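You operate a simulated robot arm through the tools that you are given. There is no shell and no other tool. Be economical: measure what you need, move in short steps, check, and stop when the job is done.

You run a simulated two-armed robot. Do the job below in one go: nothing can be reset, and whatever is moved stays where it is left.

JOB
Carry the open paper box to the low bookcase with both hands, then load the large white pack; switch on.
Fine: box on the bookcase's top, its lid stays; paper guide slid up to the pack. The printer stays on, showing READY.

Only the result counts: the job must be done as asked and must still hold three seconds after the hand-in. Knocking over, shifting, dropping, spilling or breaking anything else fails it. A push-on lid holds only when it is set on centred and level and pressed home; a screw cap is set on level and turned clockwise until tight.

ROBOT AND FRAMES
Two 7-joint arms with two-finger parallel grippers on one trunk, on a base that drives. Base frame: it is fixed to the floor where the robot stands at the start and does not move with it; the origin is under the middle of the robot, x ahead of it, y to its left, z up; the surface under the hand at the start is at about z = 0.74. Units: m, rad, N and s.
The left shoulder is at the start at [0.05, 0.187, 1.07], the right one opposite. With the tool pointing down near the work surface each hand reaches from about 0.1 to 0.66 m from the robot's upright axis, wherever it stands, measured 20 degrees to its own side. Places, roughly: brown paper box lid (26x19x4 cm) [0.6, -0.1, 0.7]; large blue pack [0.5, 1.25, 0.25]; mains button [0.7, 0.5, 0.9]; paper feed [0.7, 0.7, 0.8]; printer [0.5, 0.7, 0.8]; top of the low bookcase [0.5, 1.9, 0.8]. Payload 3.43 kg a hand.
Tool frame (each hand has its own): the origin (TCP) lies between the finger pads and is the grasp point; the fingertips stand 0.03 m ahead of it; z points along the fingers, y is the line along which they close. The gripper opens to 0.094 m. The fingers are 0.028 m wide and 0.01 m thick; the gripper's body (0.05 by 0.096 m) begins 0.055 m behind the TCP.
Orientation is that of the tool frame in the base frame, as a unit quaternion [w, x, y, z]. With the fingers straight down and closing along the base's y, the tool's x points along the base's -x, its y along +y and its z along -z.

CONTROLS
- The arms move only by the tool nudge_tool. It takes "left_motion", "right_motion" or both (then of equal length, played together; a hand with none holds still); each is a list of rows, each a list of 7 numbers: the shift along the tool's x, y, z in m, then the turn, a rotation vector about the tool's x, y, z in rad, then the gripper command, from -1 (shut) to 1 (fully open), values between in proportion. In form: [[x, y, z, ax, ay, az, grip], ...]. A call has 1 to 8 rows; each row is the pose to reach, as a shift and turn from the pose commanded when the call began, along the tool's axes at that moment. A row lasts 0.2 s, in which the tool goes at most 0.05 m and 0.15 rad; a call with a longer step from one row to the next is refused whole, and so is a gripper value outside its range. Where a pose cannot be reached the arm comes as near as it can. A force on the tool above 40 N (or 10 N above the force at the start of the call, whichever is more), or a blocked arm, ends the call early, and 0.2 s more pass. The fingers move at their own pace (about 0.153 m/s each) and stop on an object; they squeeze with about 42 N. The grip force told is the motor's: it shows also when the fingers shut on nothing. Time passes only in rows, and 0.2 s behind the last, so rows that repeat a pose let the fingers close. It gives the time, the measured TCP pose, the force on the tool (base axes), the opening and the grip force at its end, in the units of the frame above (readings bear some noise), with the torque about the TCP (base axes, N m) and any sound that the robot's microphone picked up.
- Cameras (640 x 400 px; columns grow to the right, rows downward): "scene" is now at [0.1393, 0.0452, 1.2573]; the picture's right is [0.49, -0.87, 0.00], its down [-0.31, -0.17, -0.94] and it looks along [0.82, 0.46, -0.35] (base axes); focal length 214 px, centre (320, 200). "left" rides on the left gripper at [0.076, -0.014, -0.102] in its tool frame; the picture's right is [0.18, 0.98, 0.00], its down [-0.75, 0.14, -0.64] and it looks along [-0.63, 0.12, 0.77] (tool axes); focal length 243 px, centre (320, 200). "right" rides on the right gripper at [0.076, 0.014, -0.102] in its tool frame; the picture's right is [-0.18, 0.98, 0.00], its down [-0.75, -0.14, -0.64] and it looks along [-0.63, -0.12, 0.77] (tool axes); focal length 243 px, centre (320, 200). There is no depth. A picture from a camera that has moved, and an enlarged one, comes with that camera's place and axes in the base frame and with its lens.
- grab_frame(camera): a new picture of that camera. It takes no simulated time.
- move_column(by): slides the trunk up (or, below 0, down) by that many m; the arms and the scene camera ride with it, the base frame stays. It gives what a move gives, with no picture.
- base_move(legs): drives the robot by 1 to 6 legs, each [ahead, left, turn to the left] in m, m and rad, along the robot's own axes; the way and the turn of a leg run together, so that a leg with both is an arc; at most 1.5 m and 3.142 rad a leg. The arms and the cameras ride along, it lands a little off, and it stops where it bumps. It gives what a move gives.
- turn_head(pan, tilt): turns the head with the scene camera to pan (to the left, within 1.396 rad either way) and tilt (down, from -0.506 to 1.204), counted from straight ahead of the robot. It gives what a move gives.
- inspect(camera, box): a new picture of the part [left, top, right, bottom] of that camera's present view, enlarged. It takes no simulated time.
- close_job(): hands the job in; it is judged then, once.

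Work in short steps. Places have to be worked out from the pictures, the camera data and where the tool is seen: move nearer, look again, correct. Check each grasp and each placing, and mend what went wrong. You have 120 turns and 108 pictures in all, those below and enlarged ones among them. Open the grippers and draw the arms clear of the work before you hand the job in, unless the task says otherwise; then end with one line.

The tools are called after "Call:" as a command line: name --argument value ..., lists and objects as JSON in quotes. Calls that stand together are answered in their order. nudge_tool: Moves the arms, as the interface text tells. Its arguments: {"type":"object","properties":{"left_motion":{"type":"array"},"right_motion":{"type":"array"}},"required":[]} The other tools are called the same way: move_column (by) slides the trunk up or down; base_move (legs) drives the base; turn_head (pan, tilt) turns the head that bears the scene camera; grab_frame (camera) takes a picture; inspect (camera, box) takes an enlarged picture of a part of a camera's view; close_job () hands the job in.

At the start:

```text
clock: 0.0
left_position: [0.2344, 0.3277, 1.2567]
left_orientation: [0.001, -0.001, 1.0, 0.001]
left_ft_force: [-0.6, 0.4, 0.1]
left_torque: [0.0, 0.0, -0.01]
left_gripper_width: 0.0943
left_gripper_force: 0.1
right_position: [0.4039, 0.0006, 1.1822]
right_orientation: [0.0, 0.001, 1.0, 0.0]
right_ft_force: [-0.2, -0.3, 0.7]
right_torque: [-0.02, -0.03, 0.0]
right_gripper_width: 0.0939
right_gripper_force: 0.1
trunk travel left (down, up): [-0.286, 0.146]
robot x, y, heading: [-0.0025, -0.0022, 0.001]
head pan, tilt: [0.508, 0.358]
```

scene: 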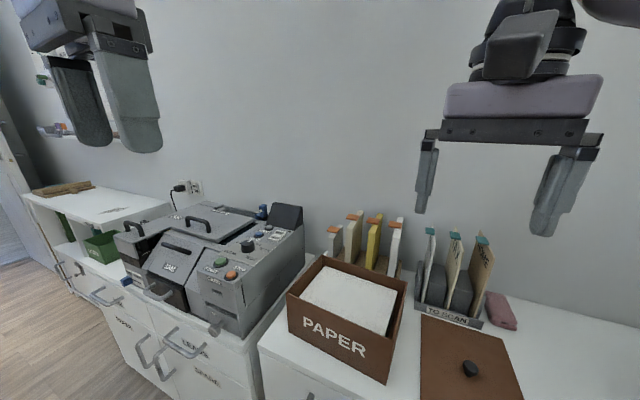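
right: 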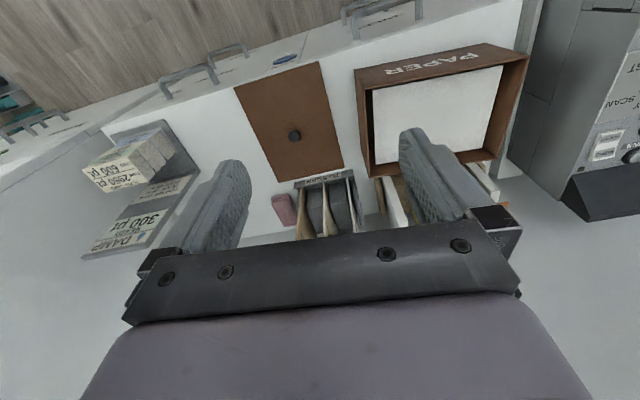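
left: 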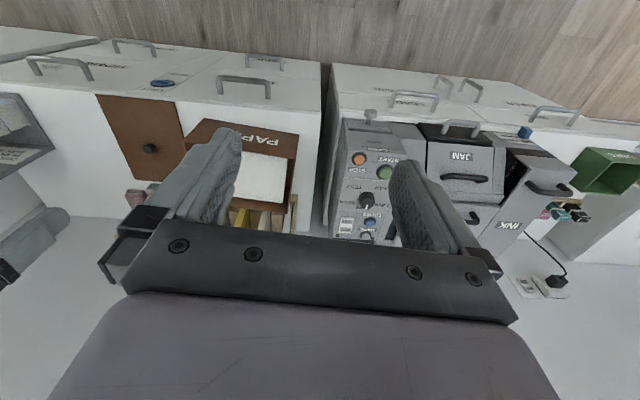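

The scene shows the open box beside the printer. I look closer at the printer, the box and the bookcase before moving anything.

Call:
inspect --camera "scene" --box '[100, 170, 320, 340]'

Call:
inspect --camera "scene" --box '[0, 160, 200, 400]'

Call:
inspect --camera "left" --box '[320, 50, 640, 300]'

Call:
inspect --camera "scene" --box '[260, 190, 540, 400]'

```text
2.35 times, centred on (210, 255) of scene
camera zoom: at [0.1393, 0.0452, 1.2573], right [0.49, -0.87, 0.0], down [-0.31, -0.17, -0.94], along [0.82, 0.46, -0.35], focal length 505 px, centre (579, 71)
```

zoom: 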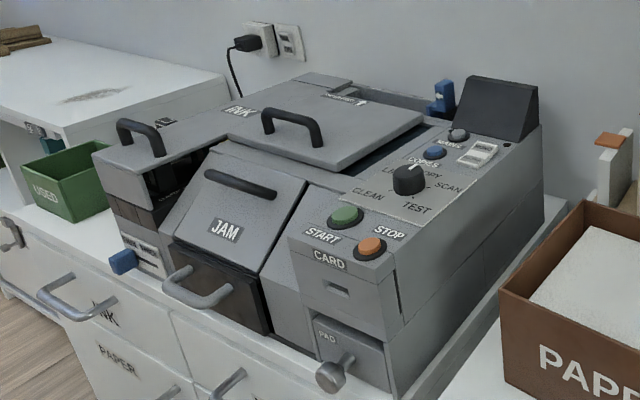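

```text
1.67 times, centred on (100, 280) of scene
camera zoom: at [0.1393, 0.0452, 1.2573], right [0.49, -0.87, 0.0], down [-0.31, -0.17, -0.94], along [0.82, 0.46, -0.35], focal length 358 px, centre (687, 67)
```

zoom: 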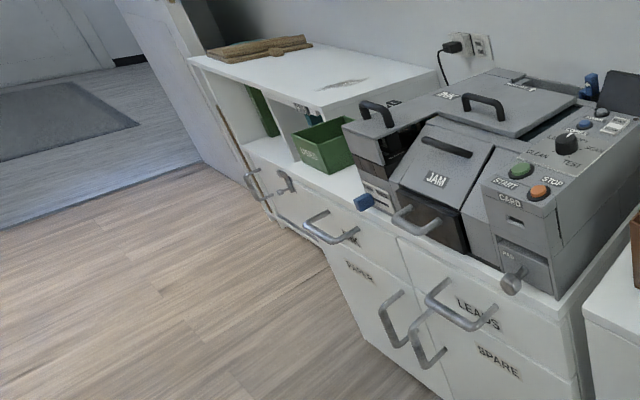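

```text
1.60 times, centred on (480, 175) of left
camera zoom: at [0.1574, 0.3148, 1.3596], right [-0.18, 0.98, 0.0], down [0.75, 0.14, 0.64], along [0.63, 0.12, -0.77], focal length 388 px, centre (64, 240)
```

zoom: 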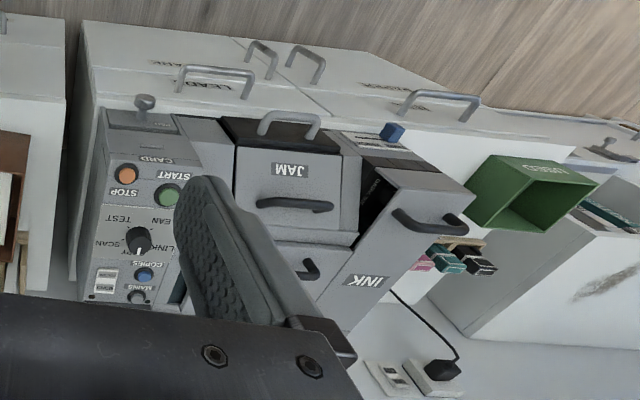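

```text
1.90 times, centred on (400, 295) of scene
camera zoom: at [0.1393, 0.0452, 1.2573], right [0.49, -0.87, 0.0], down [-0.31, -0.17, -0.94], along [0.82, 0.46, -0.35], focal length 408 px, centre (168, 19)
```

zoom: 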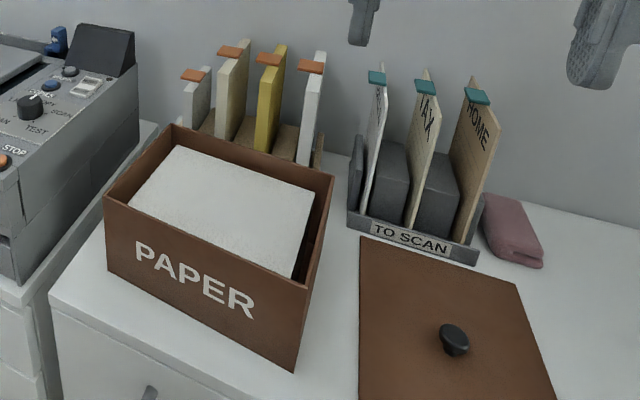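

I turn the head to the box to measure it, with a wider look from there.

Call:
turn_head --pan 0.1 --tilt 0.75

Call:
grab_frame --camera "scene"

Call:
inspect --camera "right" --box '[220, 20, 540, 240]'

```text
clock: 0.9
left_position: [0.234, 0.3278, 1.2562]
left_orientation: [0.0, 0.001, 1.0, -0.001]
left_ft_force: [0.5, 0.3, -1.5]
left_torque: [-0.01, 0.03, -0.01]
left_gripper_width: 0.0941
left_gripper_force: 0.0
right_position: [0.4044, 0.0018, 1.1804]
right_orientation: [0.0, 0.0, 1.0, 0.0]
right_ft_force: [0.3, 0.4, -0.4]
right_torque: [-0.02, -0.03, -0.01]
right_gripper_width: 0.0939
right_gripper_force: 0.0
trunk travel left (down, up): [-0.286, 0.146]
robot x, y, heading: [-0.001, 0.0001, 0.001]
head pan, tilt: [0.099, 0.75]
```

```text
100 pictures are left
camera scene: at [0.1405, 0.0083, 1.2223], right [0.1, -0.99, 0.0], down [-0.68, -0.07, -0.73], along [0.73, 0.07, -0.68], focal length 214 px, centre (320, 200)
```

scene: 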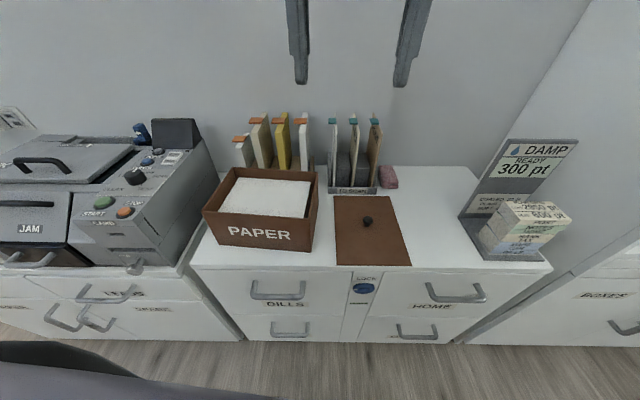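

```text
1.82 times, centred on (380, 130) of right
camera zoom: at [0.3279, 0.016, 1.284], right [0.18, 0.98, 0.0], down [0.75, -0.14, 0.64], along [0.63, -0.12, -0.77], focal length 441 px, centre (211, 327)
```

zoom: 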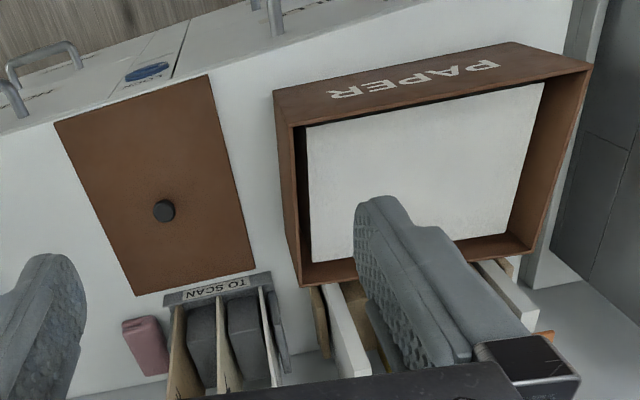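

Zoom on the box for accurate corners, and read the DAMP stack sign.

Call:
inspect --camera "scene" --box '[180, 100, 340, 260]'

Call:
inspect --camera "scene" --box '[440, 120, 600, 280]'

Call:
inspect --camera "scene" --box '[0, 100, 220, 280]'

```text
2.50 times, centred on (260, 180) of scene
camera zoom: at [0.1405, 0.0083, 1.2223], right [0.1, -0.99, 0.0], down [-0.68, -0.07, -0.73], along [0.73, 0.07, -0.68], focal length 536 px, centre (470, 250)
```

zoom: 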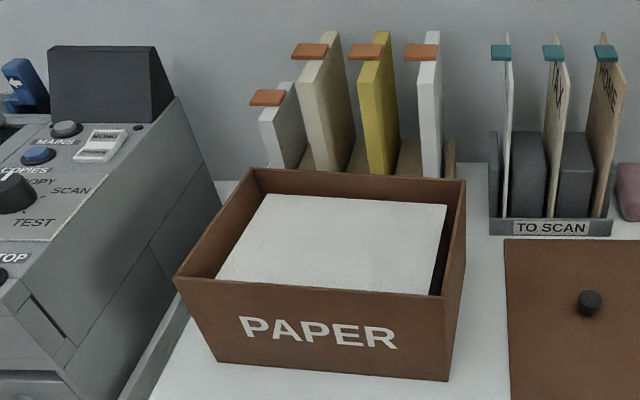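

```text
2.50 times, centred on (520, 200) of scene
camera zoom: at [0.1405, 0.0083, 1.2223], right [0.1, -0.99, 0.0], down [-0.68, -0.07, -0.73], along [0.73, 0.07, -0.68], focal length 536 px, centre (-180, 200)
```

zoom: 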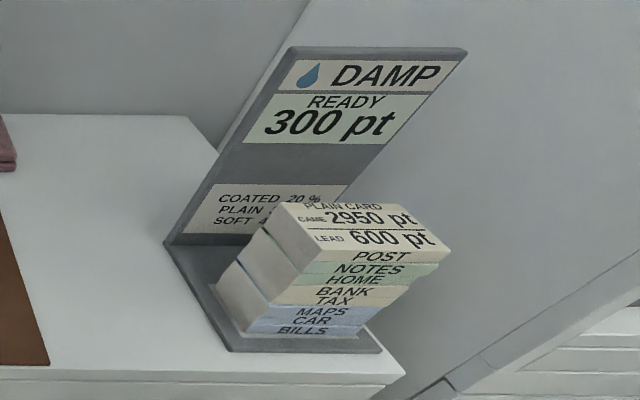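

```text
2.22 times, centred on (110, 190) of scene
camera zoom: at [0.1405, 0.0083, 1.2223], right [0.1, -0.99, 0.0], down [-0.68, -0.07, -0.73], along [0.73, 0.07, -0.68], focal length 477 px, centre (787, 222)
```

zoom: 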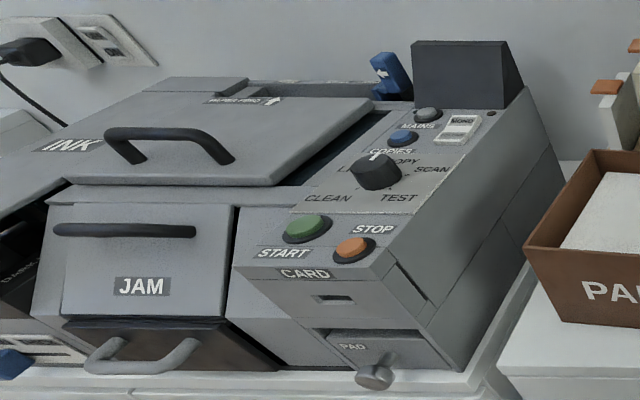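

I put the box at x 0.453–0.628, y 0.058–0.311, rim z ≈ 0.871, with paper top at ≈ 0.85. I drive left so the box is centred in front of the robot.

Call:
base_move --legs '[[0, 0.185, 0]]'

Call:
turn_head --pan 0.0 --tilt 0.85

Call:
grab_frame --camera "scene"

```text
clock: 3.1
left_position: [0.2367, 0.5114, 1.257]
left_orientation: [0.0, 0.002, 1.0, 0.0]
left_ft_force: [0.1, -0.5, -0.6]
left_torque: [-0.04, -0.01, -0.04]
left_gripper_width: 0.0937
left_gripper_force: 0.1
right_position: [0.4041, 0.1847, 1.1812]
right_orientation: [0.0, 0.002, 1.0, 0.0]
right_ft_force: [-0.1, 0.3, 0.1]
right_torque: [0.0, 0.01, 0.01]
right_gripper_width: 0.0941
right_gripper_force: 0.1
trunk travel left (down, up): [-0.286, 0.146]
robot x, y, heading: [-0.0002, 0.184, -0.001]
head pan, tilt: [0.099, 0.75]
```

```text
clock: 3.8
left_position: [0.235, 0.5124, 1.2571]
left_orientation: [0.0, 0.001, 1.0, 0.0]
left_ft_force: [0.5, -0.5, -0.3]
left_torque: [0.0, -0.01, 0.01]
left_gripper_width: 0.094
left_gripper_force: 0.0
right_position: [0.404, 0.1847, 1.1805]
right_orientation: [0.0, 0.002, 1.0, 0.0]
right_ft_force: [0.5, -0.3, -0.7]
right_torque: [0.02, 0.02, 0.04]
right_gripper_width: 0.0937
right_gripper_force: 0.0
trunk travel left (down, up): [-0.286, 0.146]
robot x, y, heading: [0.0029, 0.182, -0.005]
head pan, tilt: [0.0, 0.85]
```

```text
95 pictures are left
camera scene: at [0.1365, 0.1838, 1.2142], right [0.0, -1.0, 0.0], down [-0.75, 0.0, -0.66], along [0.66, 0.0, -0.75], focal length 214 px, centre (320, 200)
```

scene: 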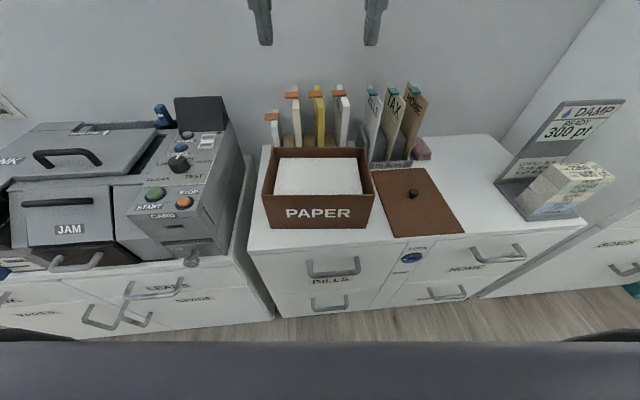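

I bring the hands over the two side walls, left hand high first, with grippers partly closed.

Call:
nudge_tool --left_motion '[[-0.038, -0.025, 0, 0, 0, 0, -0.3], [-0.076, -0.05, 0, 0, 0, 0, -0.3], [-0.114, -0.075, 0, 0, 0, 0, -0.3], [-0.153, -0.1, 0, 0, 0, 0, -0.3], [-0.191, -0.125, 0, 0, 0, 0, -0.3], [-0.23, -0.15, 0, 0, 0, 0, -0.3], [-0.268, -0.175, 0, 0, 0, 0, -0.3], [-0.306, -0.2, 0, 0, 0, 0, -0.3]]' --right_motion '[[-0.017, -0.016, 0.01, 0, 0, 0, -0.3], [-0.034, -0.032, 0.03, 0, 0, 0, -0.3], [-0.051, -0.048, 0.055, 0, 0, 0, -0.3], [-0.068, -0.064, 0.08, 0, 0, 0, -0.3], [-0.085, -0.08, 0.11, 0, 0, 0, -0.3], [-0.102, -0.096, 0.14, 0, 0, 0, -0.3], [-0.12, -0.112, 0.17, 0, 0, 0, -0.3], [-0.137, -0.127, 0.2, 0, 0, 0, -0.3]]'

Call:
nudge_tool --left_motion '[[0, 0, 0.045, 0, 0, 0, -0.3], [0, 0, 0.09, 0, 0, 0, -0.3], [0, 0, 0.135, 0, 0, 0, -0.3], [0, 0, 0.18, 0, 0, 0, -0.3], [0, 0, 0.225, 0, 0, 0, -0.3], [0, 0, 0.267, 0, 0, 0, -0.3], [0, 0, 0.277, 0, 0, 0, -0.3]]'

Call:
grab_frame --camera "left"

Call:
grab_frame --camera "right"

Call:
grab_frame --camera "scene"

```text
clock: 5.6
left_position: [0.4385, 0.4132, 1.1879]
left_orientation: [0.001, 0.002, 1.0, 0.0]
left_ft_force: [0.0, 0.6, 0.7]
left_torque: [-0.02, 0.01, -0.01]
left_gripper_width: 0.0327
left_gripper_force: 0.0
left hand out of reach, approached as far as the arm can: row 4, 5, 6, 7, 8
right_position: [0.5409, 0.0559, 0.9797]
right_orientation: [0.0, 0.002, 1.0, -0.001]
right_ft_force: [0.5, -0.4, -0.8]
right_torque: [0.02, -0.02, -0.01]
right_gripper_width: 0.0326
right_gripper_force: 0.1
trunk travel left (down, up): [-0.286, 0.146]
robot x, y, heading: [0.0003, 0.1849, -0.002]
head pan, tilt: [0.0, 0.85]
```

```text
clock: 7.2
left_position: [0.4403, 0.4057, 0.9205]
left_orientation: [0.005, 0.002, 1.0, 0.0]
left_ft_force: [-13.1, 0.2, 20.4]
left_torque: [0.42, 0.68, 0.19]
left_gripper_width: 0.0333
left_gripper_force: 0.4
right_position: [0.5389, 0.0562, 0.9813]
right_orientation: [0.001, 0.001, 1.0, 0.0]
right_ft_force: [0.7, -0.5, -0.2]
right_torque: [0.01, 0.0, -0.02]
right_gripper_width: 0.0327
right_gripper_force: 0.2
trunk travel left (down, up): [-0.286, 0.146]
robot x, y, heading: [-0.0017, 0.1883, 0.002]
head pan, tilt: [0.0, 0.85]
stopped in row 7 (left hand): the force on the tool passed its limit at 46 N (the readings are from after the stop); the commanded pose is now the measured one
```

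```text
94 pictures are left
camera left: at [0.3617, 0.3929, 1.0215], right [-0.18, 0.98, 0.0], down [0.75, 0.14, 0.65], along [0.64, 0.12, -0.76], focal length 243 px, centre (320, 200)
```

left: 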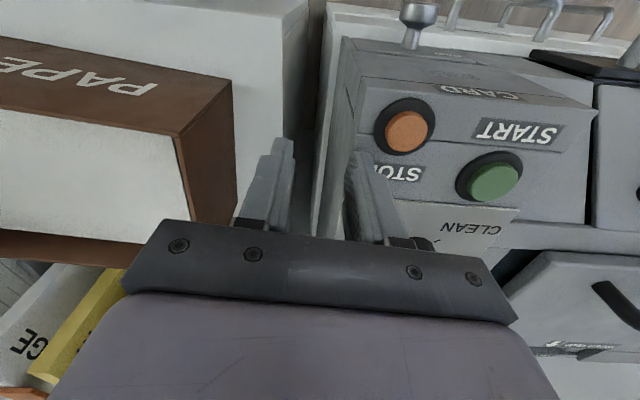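

```text
93 pictures are left
camera right: at [0.4624, 0.071, 1.0848], right [0.19, 0.98, 0.0], down [0.75, -0.14, 0.64], along [0.63, -0.12, -0.77], focal length 243 px, centre (320, 200)
```

right: 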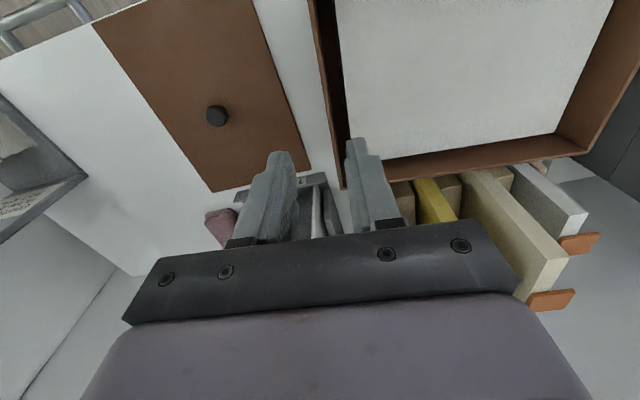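

```text
92 pictures are left
camera scene: at [0.1342, 0.1835, 1.2148], right [0.0, -1.0, 0.0], down [-0.75, 0.0, -0.66], along [0.66, 0.0, -0.75], focal length 214 px, centre (320, 200)
```

scene: 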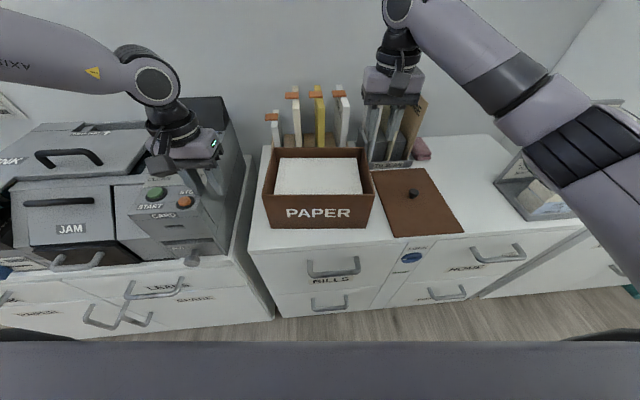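

The left arm's reach ran out up high, so it came down on the printer's edge. I lift it straight off and compare the printer's place.

Call:
nudge_tool --left_motion '[[0, 0, -0.04, 0, 0, 0, -0.3], [0, 0, -0.08, 0, 0, 0, -0.3], [0, 0, -0.12, 0, 0, 0, -0.3]]'

Call:
grab_frame --camera "scene"

```text
clock: 8.0
left_position: [0.4405, 0.4063, 1.0374]
left_orientation: [0.007, 0.002, 1.0, 0.0]
left_ft_force: [1.0, -0.2, -0.2]
left_torque: [0.0, 0.04, 0.0]
left_gripper_width: 0.033
left_gripper_force: 0.0
right_position: [0.5394, 0.0572, 0.9805]
right_orientation: [0.0, 0.002, 1.0, 0.0]
right_ft_force: [-0.2, 0.0, -0.5]
right_torque: [-0.01, 0.0, 0.0]
right_gripper_width: 0.0328
right_gripper_force: 0.0
trunk travel left (down, up): [-0.286, 0.146]
robot x, y, heading: [-0.0016, 0.1853, -0.008]
head pan, tilt: [0.0, 0.85]
```

```text
91 pictures are left
camera scene: at [0.1362, 0.1839, 1.2142], right [0.0, -1.0, 0.0], down [-0.75, 0.0, -0.66], along [0.66, 0.0, -0.75], focal length 214 px, centre (320, 200)
```

scene: 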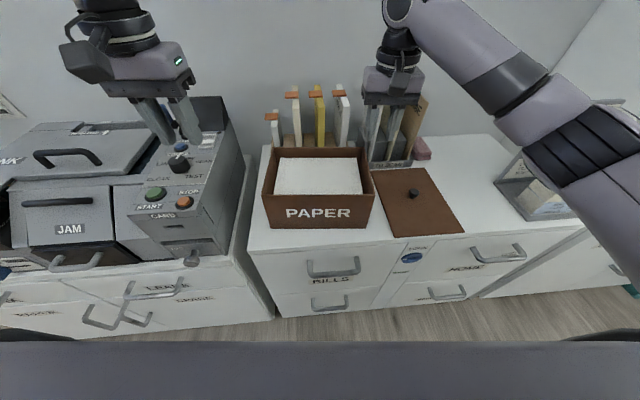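

Nothing shifted. I bring the left hand over the left wall (y≈0.3095) and fine-tune the right one (y≈0.0645).

Call:
nudge_tool --left_motion '[[-0.025, -0.025, 0.01, 0, 0, 0, -0.45], [-0.05, -0.05, 0.025, 0, 0, 0, -0.45], [-0.075, -0.075, 0.045, 0, 0, 0, -0.45], [-0.0995, -0.097, 0.067, 0, 0, 0, -0.45], [-0.0995, -0.097, 0.067, 0, 0, 0, -0.45]]' --right_motion '[[0, 0.0075, 0, 0, 0, 0, -0.45], [0, 0.0075, 0.01, 0, 0, 0, -0.45], [0, 0.0075, 0.01, 0, 0, 0, -0.45], [0, 0.0075, 0.01, 0, 0, 0, -0.45], [0, 0.0075, 0.01, 0, 0, 0, -0.45]]'

Call:
grab_frame --camera "left"

Call:
grab_frame --camera "right"

```text
clock: 9.2
left_position: [0.4884, 0.368, 0.9741]
left_orientation: [0.007, 0.002, 1.0, -0.001]
left_ft_force: [1.5, 0.6, -0.1]
left_torque: [0.01, 0.01, 0.01]
left_gripper_width: 0.026
left_gripper_force: 0.1
left hand out of reach, approached as far as the arm can: row 2, 3, 4, 5
right_position: [0.5405, 0.065, 0.9714]
right_orientation: [-0.001, 0.002, 1.0, 0.0]
right_ft_force: [0.4, 0.5, -0.8]
right_torque: [0.0, -0.03, 0.0]
right_gripper_width: 0.0261
right_gripper_force: 0.1
trunk travel left (down, up): [-0.286, 0.146]
robot x, y, heading: [-0.0029, 0.1853, -0.003]
head pan, tilt: [0.0, 0.85]
```

```text
90 pictures are left
camera left: at [0.409, 0.3545, 1.075], right [-0.18, 0.98, 0.0], down [0.75, 0.14, 0.65], along [0.64, 0.12, -0.76], focal length 243 px, centre (320, 200)
```

left: 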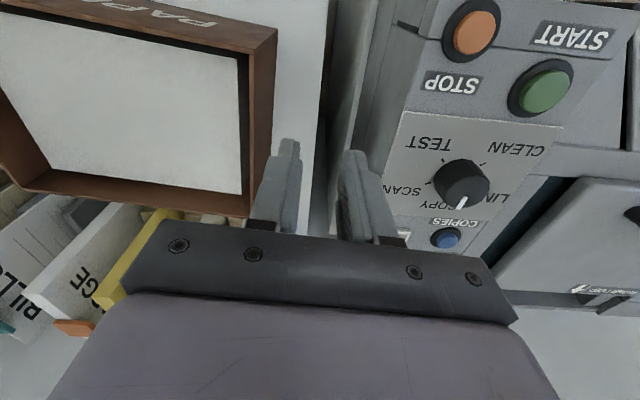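

```text
89 pictures are left
camera right: at [0.4648, 0.0795, 1.0743], right [0.19, 0.98, 0.0], down [0.75, -0.14, 0.64], along [0.63, -0.12, -0.77], focal length 243 px, centre (320, 200)
```

right: 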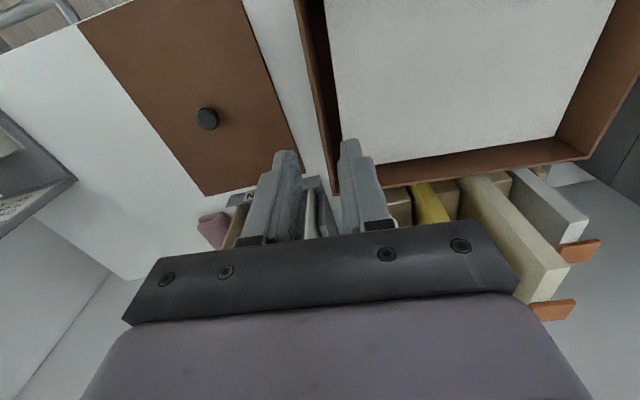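

The left arm seems stuck in its present posture rather than truly short (the right one reaches the mirror place). I pull it back and approach by another path: inward first, then forward.

Call:
nudge_tool --left_motion '[[0.04, 0, -0.02, 0, 0, 0, -0.45], [0.08, 0, -0.03, 0, 0, 0, -0.45], [0.12, -0.01, -0.03, 0, 0, 0, -0.45], [0.14, -0.05, -0.03, 0, 0, 0, -0.45], [0.14, -0.06, -0.02, 0, 0, 0, -0.45]]'

```text
clock: 10.3
left_position: [0.3453, 0.3128, 0.9902]
left_orientation: [0.005, 0.001, 1.0, 0.0]
left_ft_force: [0.2, -0.4, 0.5]
left_torque: [0.01, 0.01, -0.02]
left_gripper_width: 0.0261
left_gripper_force: 0.1
right_position: [0.5408, 0.0645, 0.971]
right_orientation: [0.001, 0.002, 1.0, 0.0]
right_ft_force: [0.0, -0.5, -0.3]
right_torque: [0.02, 0.01, -0.03]
right_gripper_width: 0.0258
right_gripper_force: 0.1
trunk travel left (down, up): [-0.286, 0.146]
robot x, y, heading: [-0.0018, 0.1839, 0.001]
head pan, tilt: [0.0, 0.85]
```

Now straight forward along the wall line.

Call:
nudge_tool --left_motion '[[-0.04, 0, 0, 0, 0, 0, -0.45], [-0.08, 0, 0, 0, 0, 0, -0.45], [-0.12, -0.002, 0.01, 0, 0, 0, -0.45], [-0.16, -0.003, 0.02, 0, 0, 0, -0.45], [-0.195, -0.003, 0.02, 0, 0, 0, -0.45]]'

```text
clock: 11.6
left_position: [0.4839, 0.3648, 0.9734]
left_orientation: [0.007, 0.002, 1.0, -0.001]
left_ft_force: [0.5, 0.4, -0.1]
left_torque: [0.03, 0.01, 0.0]
left_gripper_width: 0.0256
left_gripper_force: 0.1
left hand out of reach, approached as far as the arm can: row 2, 3, 4, 5
right_position: [0.5404, 0.0655, 0.9722]
right_orientation: [0.0, 0.002, 1.0, 0.0]
right_ft_force: [0.0, 0.4, 0.0]
right_torque: [0.04, 0.0, 0.0]
right_gripper_width: 0.0259
right_gripper_force: 0.0
trunk travel left (down, up): [-0.286, 0.146]
robot x, y, heading: [-0.0005, 0.1863, -0.004]
head pan, tilt: [0.0, 0.85]
```

Still limited. I retreat a little and test whether a wrist yaw frees the arm.

Call:
nudge_tool --left_motion '[[0.04, -0.04, 0, 0, 0, 0.12, -0.45], [0.07, -0.05, 0, 0, 0, 0.25, -0.45], [0.07, -0.055, 0, 0, 0, 0.38, -0.45], [0.03, -0.055, 0, 0, 0, 0.4, -0.45], [0, -0.055, 0, 0, 0, 0.4, -0.45], [-0.04, -0.055, 0, 0, 0, 0.4, -0.45]]'

Call:
grab_frame --camera "scene"

```text
refused: row 1 steps farther than a row can; nothing moved
```

```text
88 pictures are left
camera scene: at [0.1366, 0.1841, 1.2142], right [0.0, -1.0, 0.0], down [-0.75, 0.0, -0.66], along [0.66, 0.0, -0.75], focal length 214 px, centre (320, 200)
```

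scene: 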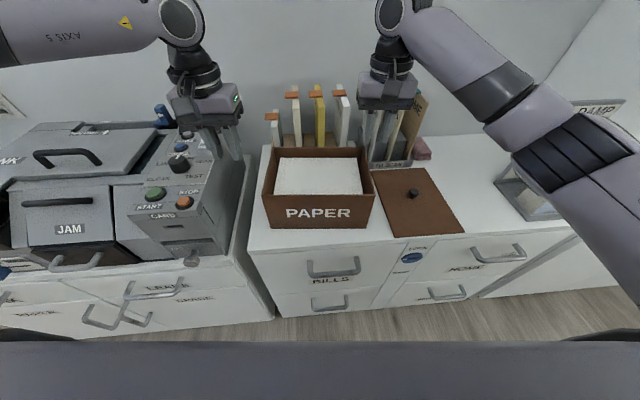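

The left elbow sits higher than the right's. I try the yaw test with smaller steps.

Call:
nudge_tool --left_motion '[[0.03, -0.02, 0, 0, 0, 0.12, -0.45], [0.05, -0.04, 0, 0, 0, 0.25, -0.45], [0.05, -0.055, 0, 0, 0, 0.38, -0.45], [0.02, -0.055, 0, 0, 0, 0.4, -0.45], [-0.01, -0.055, 0, 0, 0, 0.4, -0.45], [-0.04, -0.055, 0, 0, 0, 0.4, -0.45]]'

```text
clock: 12.9
left_position: [0.4737, 0.3585, 0.975]
left_orientation: [0.006, 0.2, 0.98, 0.001]
left_ft_force: [0.2, -0.7, -0.4]
left_torque: [-0.03, 0.0, 0.03]
left_gripper_width: 0.0259
left_gripper_force: 0.1
left hand out of reach, approached as far as the arm can: row 3, 4, 5, 6
right_position: [0.5409, 0.0647, 0.9709]
right_orientation: [0.0, 0.001, 1.0, 0.0]
right_ft_force: [0.0, -0.1, 0.1]
right_torque: [0.0, 0.0, -0.04]
right_gripper_width: 0.0262
right_gripper_force: 0.1
trunk travel left (down, up): [-0.286, 0.146]
robot x, y, heading: [-0.0013, 0.1875, -0.005]
head pan, tilt: [0.0, 0.85]
```

Yaw is not the limit; it's the elbow posture. I retract, undo the yaw, and go through the mirror of the right arm's starting pose (near the midline, high).

Call:
nudge_tool --left_motion '[[0.03, 0, -0.03, 0, 0, -0.1, -0.45], [0.06, 0.0, -0.06, 0, 0, -0.2, -0.45], [0.09, 0.0, -0.09, 0, 0, -0.3, -0.45], [0.12, 0.0, -0.12, 0, 0, -0.4, -0.45], [0.15, 0.0, -0.15, 0, 0, -0.4, -0.45], [0.18, 0.0, -0.18, 0, 0, -0.4, -0.45], [0.18, -0.0, -0.21, 0, 0, -0.4, -0.45]]'

```text
clock: 14.6
left_position: [0.306, 0.4312, 1.1804]
left_orientation: [0.006, 0.002, 1.0, 0.0]
left_ft_force: [0.0, 1.0, -1.1]
left_torque: [0.01, 0.01, 0.01]
left_gripper_width: 0.0258
left_gripper_force: 0.0
right_position: [0.5406, 0.0649, 0.9709]
right_orientation: [0.0, 0.002, 1.0, -0.001]
right_ft_force: [0.2, -0.6, -0.4]
right_torque: [0.06, 0.01, -0.01]
right_gripper_width: 0.0256
right_gripper_force: 0.0
trunk travel left (down, up): [-0.286, 0.146]
robot x, y, heading: [0.002, 0.1833, -0.004]
head pan, tilt: [0.0, 0.85]
```

Now inward to y≈0.22 and then forward.

Call:
nudge_tool --left_motion '[[0, -0.045, 0, 0, 0, 0, -0.45], [0, -0.09, 0, 0, 0, 0, -0.45], [0, -0.135, 0, 0, 0, 0, -0.45], [0, -0.18, 0, 0, 0, 0, -0.45], [0, -0.21, 0, 0, 0, 0, -0.45], [-0.04, -0.21, 0, 0, 0, 0, -0.45], [-0.08, -0.21, 0, 0, 0, 0, -0.45], [-0.1, -0.21, 0, 0, 0, 0, -0.45]]'

Call:
grab_frame --camera "scene"

```text
clock: 16.4
left_position: [0.3622, 0.3417, 1.1647]
left_orientation: [0.006, 0.001, 1.0, 0.0]
left_ft_force: [-0.1, -0.8, -0.2]
left_torque: [-0.01, 0.0, 0.01]
left_gripper_width: 0.0258
left_gripper_force: 0.0
left hand out of reach, approached as far as the arm can: row 3, 4, 5, 6, 7, 8
right_position: [0.5408, 0.065, 0.9724]
right_orientation: [0.0, 0.002, 1.0, 0.0]
right_ft_force: [-0.5, -0.3, -0.1]
right_torque: [0.0, -0.02, 0.0]
right_gripper_width: 0.0259
right_gripper_force: 0.0
trunk travel left (down, up): [-0.286, 0.146]
robot x, y, heading: [0.0004, 0.1838, -0.002]
head pan, tilt: [0.0, 0.85]
```

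```text
87 pictures are left
camera scene: at [0.1363, 0.184, 1.2142], right [0.0, -1.0, 0.0], down [-0.75, 0.0, -0.66], along [0.66, 0.0, -0.75], focal length 214 px, centre (320, 200)
```

scene: 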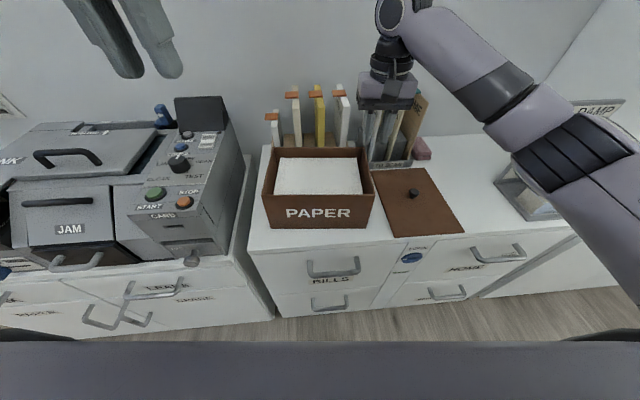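

The left arm is limited inward, while the right can reach past the midline. I shift the base right by 0.10 m so the left hand works further out.

Call:
base_move --legs '[[0, -0.1, 0]]'

Call:
nudge_tool --right_motion '[[0, 0.025, 0, 0, 0, 0, -0.45], [0, 0.05, 0, 0, 0, 0, -0.45], [0, 0.075, 0, 0, 0, 0, -0.45], [0, 0.1, 0, 0, 0, 0, -0.45]]'

```text
clock: 17.9
left_position: [0.3606, 0.2413, 1.1656]
left_orientation: [0.006, 0.001, 1.0, 0.0]
left_ft_force: [-0.3, -0.2, 0.0]
left_torque: [0.03, 0.01, -0.01]
left_gripper_width: 0.0258
left_gripper_force: 0.1
right_position: [0.5402, -0.0348, 0.9716]
right_orientation: [0.0, 0.001, 1.0, 0.001]
right_ft_force: [-0.3, -0.5, 0.1]
right_torque: [0.0, 0.03, 0.0]
right_gripper_width: 0.0257
right_gripper_force: 0.1
trunk travel left (down, up): [-0.286, 0.146]
robot x, y, heading: [-0.0001, 0.0837, 0.003]
head pan, tilt: [0.0, 0.85]
```

```text
clock: 18.9
left_position: [0.3602, 0.242, 1.1647]
left_orientation: [0.006, 0.002, 1.0, 0.0]
left_ft_force: [-0.1, -0.2, 0.3]
left_torque: [0.0, 0.0, 0.02]
left_gripper_width: 0.0258
left_gripper_force: 0.0
right_position: [0.5394, 0.0669, 0.9714]
right_orientation: [0.0, 0.002, 1.0, 0.0]
right_ft_force: [0.5, -0.4, -0.3]
right_torque: [-0.01, 0.03, 0.01]
right_gripper_width: 0.0261
right_gripper_force: 0.0
trunk travel left (down, up): [-0.286, 0.146]
robot x, y, heading: [0.0007, 0.0858, -0.006]
head pan, tilt: [0.0, 0.85]
```

The right hand followed. Now the left: out and down, then forward.

Call:
nudge_tool --left_motion '[[0.02, 0.03, 0.02, 0, 0, 0, -0.45], [0.02, 0.06, 0.05, 0, 0, 0, -0.45], [0.02, 0.068, 0.095, 0, 0, 0, -0.45], [0.02, 0.068, 0.14, 0, 0, 0, -0.45], [0.02, 0.068, 0.19, 0, 0, 0, -0.45], [-0.02, 0.068, 0.195, 0, 0, 0, -0.45], [-0.06, 0.068, 0.195, 0, 0, 0, -0.45], [-0.1, 0.068, 0.195, 0, 0, 0, -0.45]]'

```text
clock: 20.7
left_position: [0.4632, 0.309, 0.9723]
left_orientation: [0.005, 0.002, 1.0, -0.001]
left_ft_force: [0.0, 1.0, 0.8]
left_torque: [-0.02, 0.04, -0.01]
left_gripper_width: 0.026
left_gripper_force: 0.1
right_position: [0.5384, 0.0656, 0.971]
right_orientation: [0.0, 0.002, 1.0, 0.001]
right_ft_force: [0.4, -1.0, -0.6]
right_torque: [0.0, -0.01, -0.02]
right_gripper_width: 0.0259
right_gripper_force: 0.1
trunk travel left (down, up): [-0.286, 0.146]
robot x, y, heading: [-0.0038, 0.0846, -0.0]
head pan, tilt: [0.0, 0.85]
```

Works. Forward the rest of the way.

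Call:
nudge_tool --left_motion '[[-0.04, 0, 0, 0, 0, 0, -0.45], [-0.077, 0.001, 0.005, 0, 0, 0, -0.45]]'

Call:
inspect --camera "left" --box '[200, 0, 440, 240]'

Call:
inspect --camera "right" --box '[200, 0, 440, 240]'

```text
clock: 21.3
left_position: [0.5297, 0.3168, 0.9686]
left_orientation: [0.007, 0.001, 1.0, -0.001]
left_ft_force: [0.5, -0.1, 0.5]
left_torque: [0.01, 0.0, -0.03]
left_gripper_width: 0.026
left_gripper_force: 0.0
left hand out of reach, approached as far as the arm can: row 2
right_position: [0.5395, 0.0669, 0.9712]
right_orientation: [0.0, 0.002, 1.0, 0.0]
right_ft_force: [0.4, 0.6, -0.7]
right_torque: [-0.01, 0.03, -0.01]
right_gripper_width: 0.026
right_gripper_force: 0.0
trunk travel left (down, up): [-0.286, 0.146]
robot x, y, heading: [0.0012, 0.0849, 0.005]
head pan, tilt: [0.0, 0.85]
```

```text
1.67 times, centred on (320, 120) of left
camera zoom: at [0.4517, 0.3037, 1.069], right [-0.18, 0.98, 0.0], down [0.74, 0.14, 0.65], along [0.64, 0.12, -0.76], focal length 404 px, centre (320, 333)
```

zoom: 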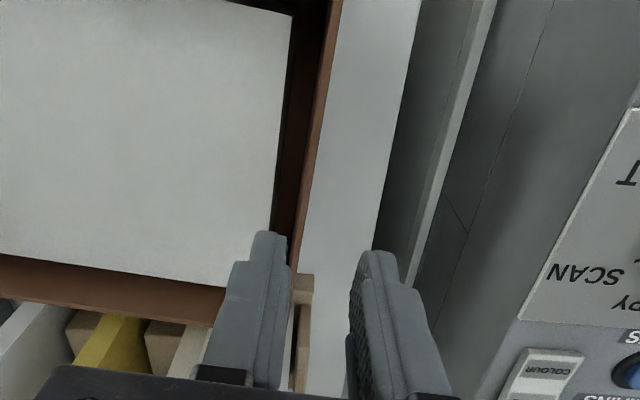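

```text
1.67 times, centred on (320, 120) of right
camera zoom: at [0.463, 0.0803, 1.0741], right [0.19, 0.98, 0.0], down [0.75, -0.14, 0.64], along [0.63, -0.12, -0.77], focal length 404 px, centre (320, 333)
```

zoom: 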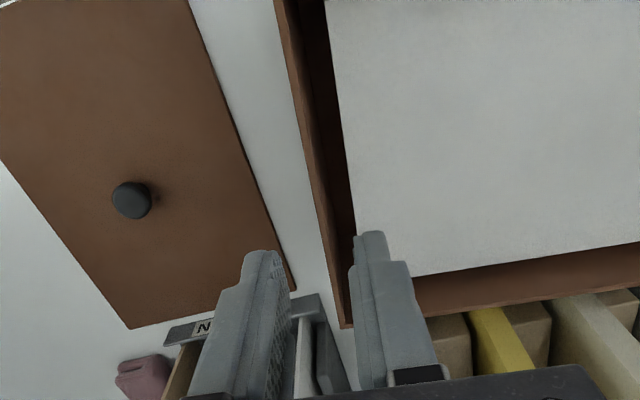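

The left hand is just short. I move the base 5 cm ahead and 3 cm right to gain margin, then re-aim.

Call:
base_move --legs '[[0.05, -0.03, 0]]'

```text
clock: 22.4
left_position: [0.5672, 0.2948, 0.9674]
left_orientation: [0.007, -0.003, 1.0, -0.001]
left_ft_force: [-0.9, 0.2, -0.8]
left_torque: [0.02, 0.01, -0.01]
left_gripper_width: 0.0258
left_gripper_force: 0.0
right_position: [0.5782, 0.0417, 0.9696]
right_orientation: [-0.001, -0.001, 1.0, -0.001]
right_ft_force: [-0.5, 1.2, 0.1]
right_torque: [0.02, -0.01, 0.01]
right_gripper_width: 0.0258
right_gripper_force: 0.1
trunk travel left (down, up): [-0.286, 0.146]
robot x, y, heading: [0.0411, 0.0562, 0.005]
head pan, tilt: [0.0, 0.85]
stopped in leg 1: the robot was blocked; the commanded pose is now the measured one
```

Blocked at x≈0.04 but fine. I back off 1 cm, then aim both hands at the walls (y 0.310 and 0.064, x 0.54).

Call:
base_move --legs '[[-0.012, 0, 0]]'

Call:
nudge_tool --left_motion '[[0.008, 0.008, 0, 0, 0, 0, -0.6], [0.015, 0.0155, 0, 0, 0, 0, -0.6]]' --right_motion '[[0.012, 0.011, 0, 0, 0, 0, -0.6], [0.026, 0.0225, 0, 0, 0, 0, -0.6]]'

```text
clock: 23.1
left_position: [0.5545, 0.2941, 0.9669]
left_orientation: [0.007, -0.003, 1.0, -0.001]
left_ft_force: [0.3, -0.5, 0.6]
left_torque: [0.03, 0.0, 0.02]
left_gripper_width: 0.0257
left_gripper_force: 0.0
right_position: [0.5648, 0.0404, 0.9702]
right_orientation: [-0.001, -0.001, 1.0, -0.001]
right_ft_force: [-0.7, -0.2, -0.3]
right_torque: [-0.02, -0.01, -0.03]
right_gripper_width: 0.0261
right_gripper_force: 0.0
trunk travel left (down, up): [-0.286, 0.146]
robot x, y, heading: [0.0267, 0.0583, 0.003]
head pan, tilt: [0.0, 0.85]
```

```text
clock: 23.7
left_position: [0.5398, 0.3095, 0.9655]
left_orientation: [0.008, -0.003, 1.0, -0.001]
left_ft_force: [-0.6, 0.7, -0.1]
left_torque: [-0.01, 0.03, 0.05]
left_gripper_width: 0.0188
left_gripper_force: 0.1
right_position: [0.5386, 0.0651, 0.9693]
right_orientation: [0.0, 0.0, 1.0, -0.001]
right_ft_force: [0.0, 0.2, 1.0]
right_torque: [0.01, -0.01, -0.04]
right_gripper_width: 0.0189
right_gripper_force: 0.0
trunk travel left (down, up): [-0.286, 0.146]
robot x, y, heading: [0.0267, 0.054, 0.002]
head pan, tilt: [0.0, 0.85]
```

Both are over the walls. I descend to TCP ≈ 0.895 (tips ≈ 6 mm below the rim) and look.

Call:
nudge_tool --left_motion '[[0, 0, 0.03, 0, 0, 0, -0.6], [0, 0, 0.055, 0, 0, 0, -0.6], [0, 0, 0.071, 0, 0, 0, -0.6]]' --right_motion '[[0, 0, 0.03, 0, 0, 0, -0.6], [0, 0, 0.055, 0, 0, 0, -0.6], [0, 0, 0.074, 0, 0, 0, -0.6]]'

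Call:
inspect --camera "left" --box '[220, 60, 420, 240]'

Call:
inspect --camera "right" --box '[220, 60, 420, 240]'

```text
clock: 24.5
left_position: [0.5393, 0.3097, 0.8941]
left_orientation: [0.007, -0.003, 1.0, -0.001]
left_ft_force: [0.2, 0.4, 0.2]
left_torque: [0.01, 0.02, 0.01]
left_gripper_width: 0.0189
left_gripper_force: 0.1
right_position: [0.539, 0.0641, 0.8955]
right_orientation: [-0.001, -0.001, 1.0, -0.001]
right_ft_force: [-0.2, 0.8, -0.8]
right_torque: [-0.01, 0.02, -0.01]
right_gripper_width: 0.0187
right_gripper_force: 0.1
trunk travel left (down, up): [-0.286, 0.146]
robot x, y, heading: [0.0253, 0.0558, 0.0]
head pan, tilt: [0.0, 0.85]
```

```text
2.22 times, centred on (320, 150) of left
camera zoom: at [0.4607, 0.295, 0.9954], right [-0.19, 0.98, 0.0], down [0.74, 0.15, 0.65], along [0.64, 0.12, -0.76], focal length 539 px, centre (320, 311)
```

zoom: 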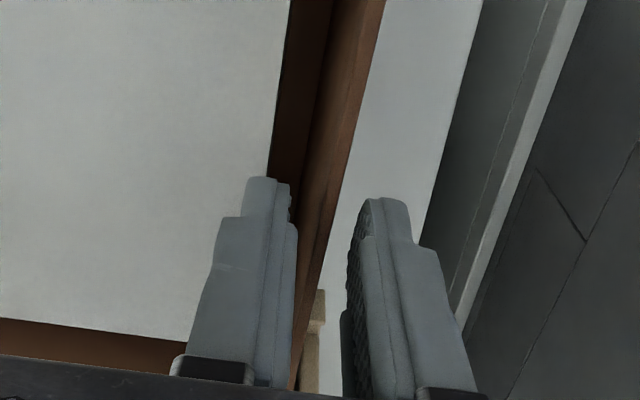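

```text
2.22 times, centred on (320, 150) of right
camera zoom: at [0.463, 0.0782, 0.9989], right [0.18, 0.98, 0.0], down [0.76, -0.14, 0.64], along [0.63, -0.12, -0.77], focal length 539 px, centre (320, 311)
```

zoom: 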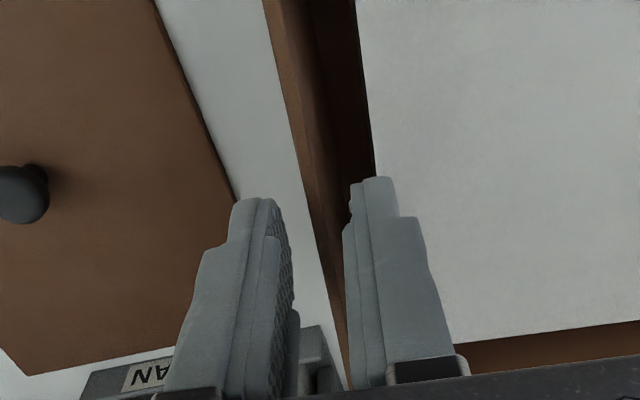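

Both straddle their walls well. I go 11 mm deeper (staying above the paper) and close.

Call:
nudge_tool --left_motion '[[0, 0, 0.011, 0, 0, 0, -0.6], [0, 0, 0.011, 0, 0, 0, -1], [0, 0, 0.011, 0, 0, 0, -1], [0, 0, 0.011, 0, 0, 0, -1]]' --right_motion '[[0, 0, 0.0125, 0, 0, 0, -0.6], [0, 0, 0.0125, 0, 0, 0, -1], [0, 0, 0.0125, 0, 0, 0, -1], [0, 0, 0.0125, 0, 0, 0, -1]]'

```text
clock: 25.5
left_position: [0.5393, 0.3096, 0.8836]
left_orientation: [0.007, -0.003, 1.0, 0.001]
left_ft_force: [2.3, 11.7, 2.0]
left_torque: [0.21, 0.39, -0.9]
left_gripper_width: 0.0039
left_gripper_force: 38.1
right_position: [0.5389, 0.0646, 0.8823]
right_orientation: [-0.002, 0.001, 1.0, -0.002]
right_ft_force: [-2.7, -7.5, 0.2]
right_torque: [0.01, 0.93, -0.01]
right_gripper_width: 0.0039
right_gripper_force: 38.0
trunk travel left (down, up): [-0.286, 0.146]
robot x, y, heading: [0.0281, 0.0594, 0.01]
head pan, tilt: [0.0, 0.85]
```

Both hold the 4 mm walls. Lift 3 cm together as a test.

Call:
nudge_tool --left_motion '[[0, 0.001, -0.004, 0, 0, 0, -1], [0, 0.001, -0.012, 0, 0, 0, -1], [0, 0.001, -0.02, 0, 0, 0, -1], [0, 0.001, -0.03, 0, 0, 0, -1], [0, 0.001, -0.03, 0, 0, 0, -1]]' --right_motion '[[0, -0.001, -0.004, 0, 0, 0, -1], [0, -0.001, -0.012, 0, 0, 0, -1], [0, -0.001, -0.02, 0, 0, 0, -1], [0, -0.001, -0.03, 0, 0, 0, -1], [0, -0.001, -0.03, 0, 0, 0, -1]]'

Call:
grab_frame --camera "scene"

```text
clock: 26.7
left_position: [0.5403, 0.3089, 0.9153]
left_orientation: [0.007, -0.003, 1.0, 0.0]
left_ft_force: [0.1, 1.0, 0.6]
left_torque: [0.0, 0.02, 0.01]
left_gripper_width: 0.0
left_gripper_force: 33.2
right_position: [0.5396, 0.0635, 0.9139]
right_orientation: [0.0, 0.0, 1.0, 0.0]
right_ft_force: [0.1, 1.0, 0.7]
right_torque: [-0.03, 0.0, 0.0]
right_gripper_width: 0.0
right_gripper_force: 33.1
trunk travel left (down, up): [-0.286, 0.146]
robot x, y, heading: [0.027, 0.0564, 0.007]
head pan, tilt: [0.0, 0.85]
```

```text
82 pictures are left
camera scene: at [0.1623, 0.0581, 1.2143], right [0.0, -1.0, 0.0], down [-0.75, 0.0, -0.66], along [0.66, 0.0, -0.75], focal length 214 px, centre (320, 200)
```

scene: 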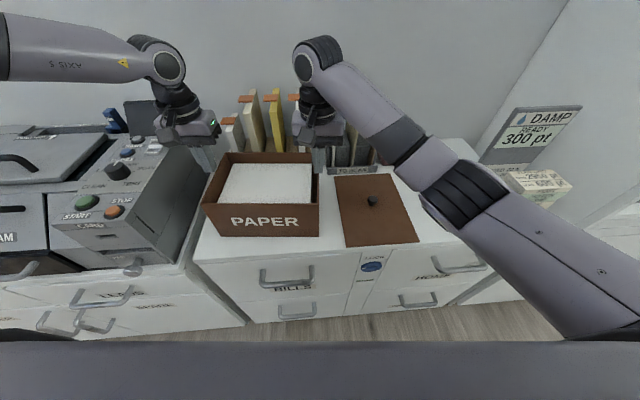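

The grip slipped off: too shallow. I reopen narrowly (≈9–10 mm), to slip the inner finger into the ~15 mm gap beside the paper for a deeper hold, and check the alignment.

Call:
nudge_tool --left_motion '[[0, 0, 0, 0, 0, 0, -0.79], [0, 0, 0, 0, 0, 0, -0.79]]' --right_motion '[[0, 0, 0, 0, 0, 0, -0.79], [0, 0, 0, 0, 0, 0, -0.79]]'

Call:
inspect --camera "left" --box '[220, 60, 420, 240]'

Call:
inspect --camera "right" --box '[220, 60, 420, 240]'

```text
clock: 27.3
left_position: [0.5403, 0.3108, 0.914]
left_orientation: [0.006, -0.002, 1.0, -0.001]
left_ft_force: [0.9, -0.1, -0.2]
left_torque: [-0.02, 0.02, -0.03]
left_gripper_width: 0.0101
left_gripper_force: 0.1
right_position: [0.5391, 0.064, 0.9136]
right_orientation: [-0.001, -0.001, 1.0, -0.001]
right_ft_force: [-0.2, 0.8, 0.1]
right_torque: [0.03, 0.01, 0.0]
right_gripper_width: 0.0097
right_gripper_force: 0.1
trunk travel left (down, up): [-0.286, 0.146]
robot x, y, heading: [0.0264, 0.0569, 0.008]
head pan, tilt: [0.0, 0.85]
```

```text
2.22 times, centred on (320, 150) of left
camera zoom: at [0.4614, 0.2964, 1.0156], right [-0.19, 0.98, 0.0], down [0.74, 0.15, 0.65], along [0.64, 0.12, -0.76], focal length 539 px, centre (320, 311)
```

zoom: 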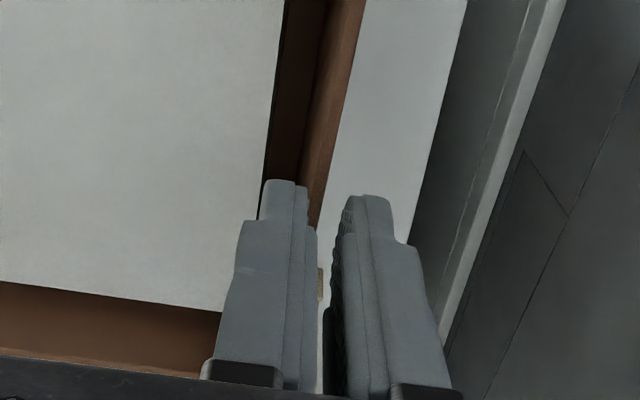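

```text
2.22 times, centred on (320, 150) of right
camera zoom: at [0.4639, 0.0772, 1.0161], right [0.18, 0.98, 0.0], down [0.76, -0.14, 0.64], along [0.63, -0.12, -0.77], focal length 539 px, centre (320, 311)
```

zoom: 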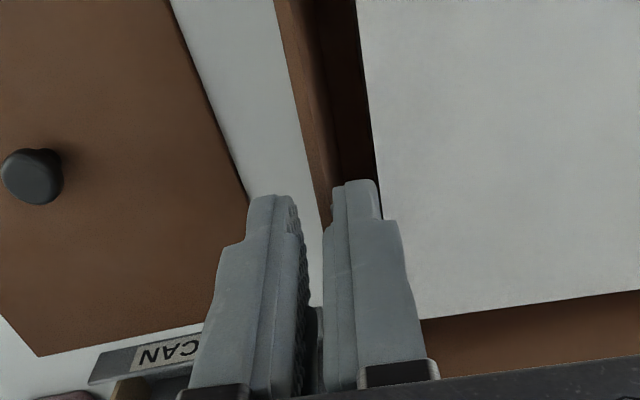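

Alignment looks right within ~1 mm (left shifted 1 mm inward). I descend to TCP ≈ 0.870 and close if no contact.

Call:
nudge_tool --left_motion '[[0, -0.001, 0.015, 0, 0, 0, -0.79], [0, -0.001, 0.03, 0, 0, 0, -0.79], [0, -0.001, 0.038, 0, 0, 0, -0.79], [0, -0.001, 0.046, 0, 0, 0, -0.79]]' --right_motion '[[0, 0, 0.015, 0, 0, 0, -0.79], [0, 0, 0.03, 0, 0, 0, -0.79], [0, 0, 0.038, 0, 0, 0, -0.79], [0, 0, 0.046, 0, 0, 0, -0.79]]'

```text
clock: 28.3
left_position: [0.5406, 0.311, 0.8676]
left_orientation: [0.007, -0.002, 1.0, -0.002]
left_ft_force: [-0.1, -0.6, -0.5]
left_torque: [0.01, 0.01, -0.02]
left_gripper_width: 0.0101
left_gripper_force: 0.6
right_position: [0.5404, 0.0647, 0.866]
right_orientation: [-0.002, -0.001, 1.0, -0.001]
right_ft_force: [0.2, -0.4, -0.5]
right_torque: [0.02, 0.02, 0.0]
right_gripper_width: 0.0097
right_gripper_force: 0.0
trunk travel left (down, up): [-0.286, 0.146]
robot x, y, heading: [0.029, 0.0597, 0.01]
head pan, tilt: [0.0, 0.85]
```

No contact; I go 17 mm deeper still, then close.

Call:
nudge_tool --left_motion '[[0, 0, 0.009, 0, 0, 0, -0.79], [0, 0, 0.017, 0, 0, 0, -0.79], [0, 0, 0.017, 0, 0, 0, -1], [0, 0, 0.017, 0, 0, 0, -1], [0, 0, 0.017, 0, 0, 0, -1]]' --right_motion '[[0, 0, 0.009, 0, 0, 0, -0.79], [0, 0, 0.017, 0, 0, 0, -0.79], [0, 0, 0.017, 0, 0, 0, -1], [0, 0, 0.017, 0, 0, 0, -1], [0, 0, 0.017, 0, 0, 0, -1]]'

```text
clock: 29.5
left_position: [0.5371, 0.3103, 0.8558]
left_orientation: [0.01, -0.002, 1.0, -0.002]
left_ft_force: [6.7, -23.2, 6.3]
left_torque: [0.47, 0.74, 0.01]
left_gripper_width: 0.0085
left_gripper_force: 41.9
left hand out of reach, approached as far as the arm can: row 2, 3, 4, 5
right_position: [0.538, 0.0631, 0.8521]
right_orientation: [0.001, -0.002, 1.0, 0.002]
right_ft_force: [4.4, 14.8, 13.6]
right_torque: [-0.48, 0.42, -0.11]
right_gripper_width: 0.0084
right_gripper_force: 41.9
trunk travel left (down, up): [-0.286, 0.146]
robot x, y, heading: [0.0248, 0.0537, 0.002]
head pan, tilt: [0.0, 0.85]
```

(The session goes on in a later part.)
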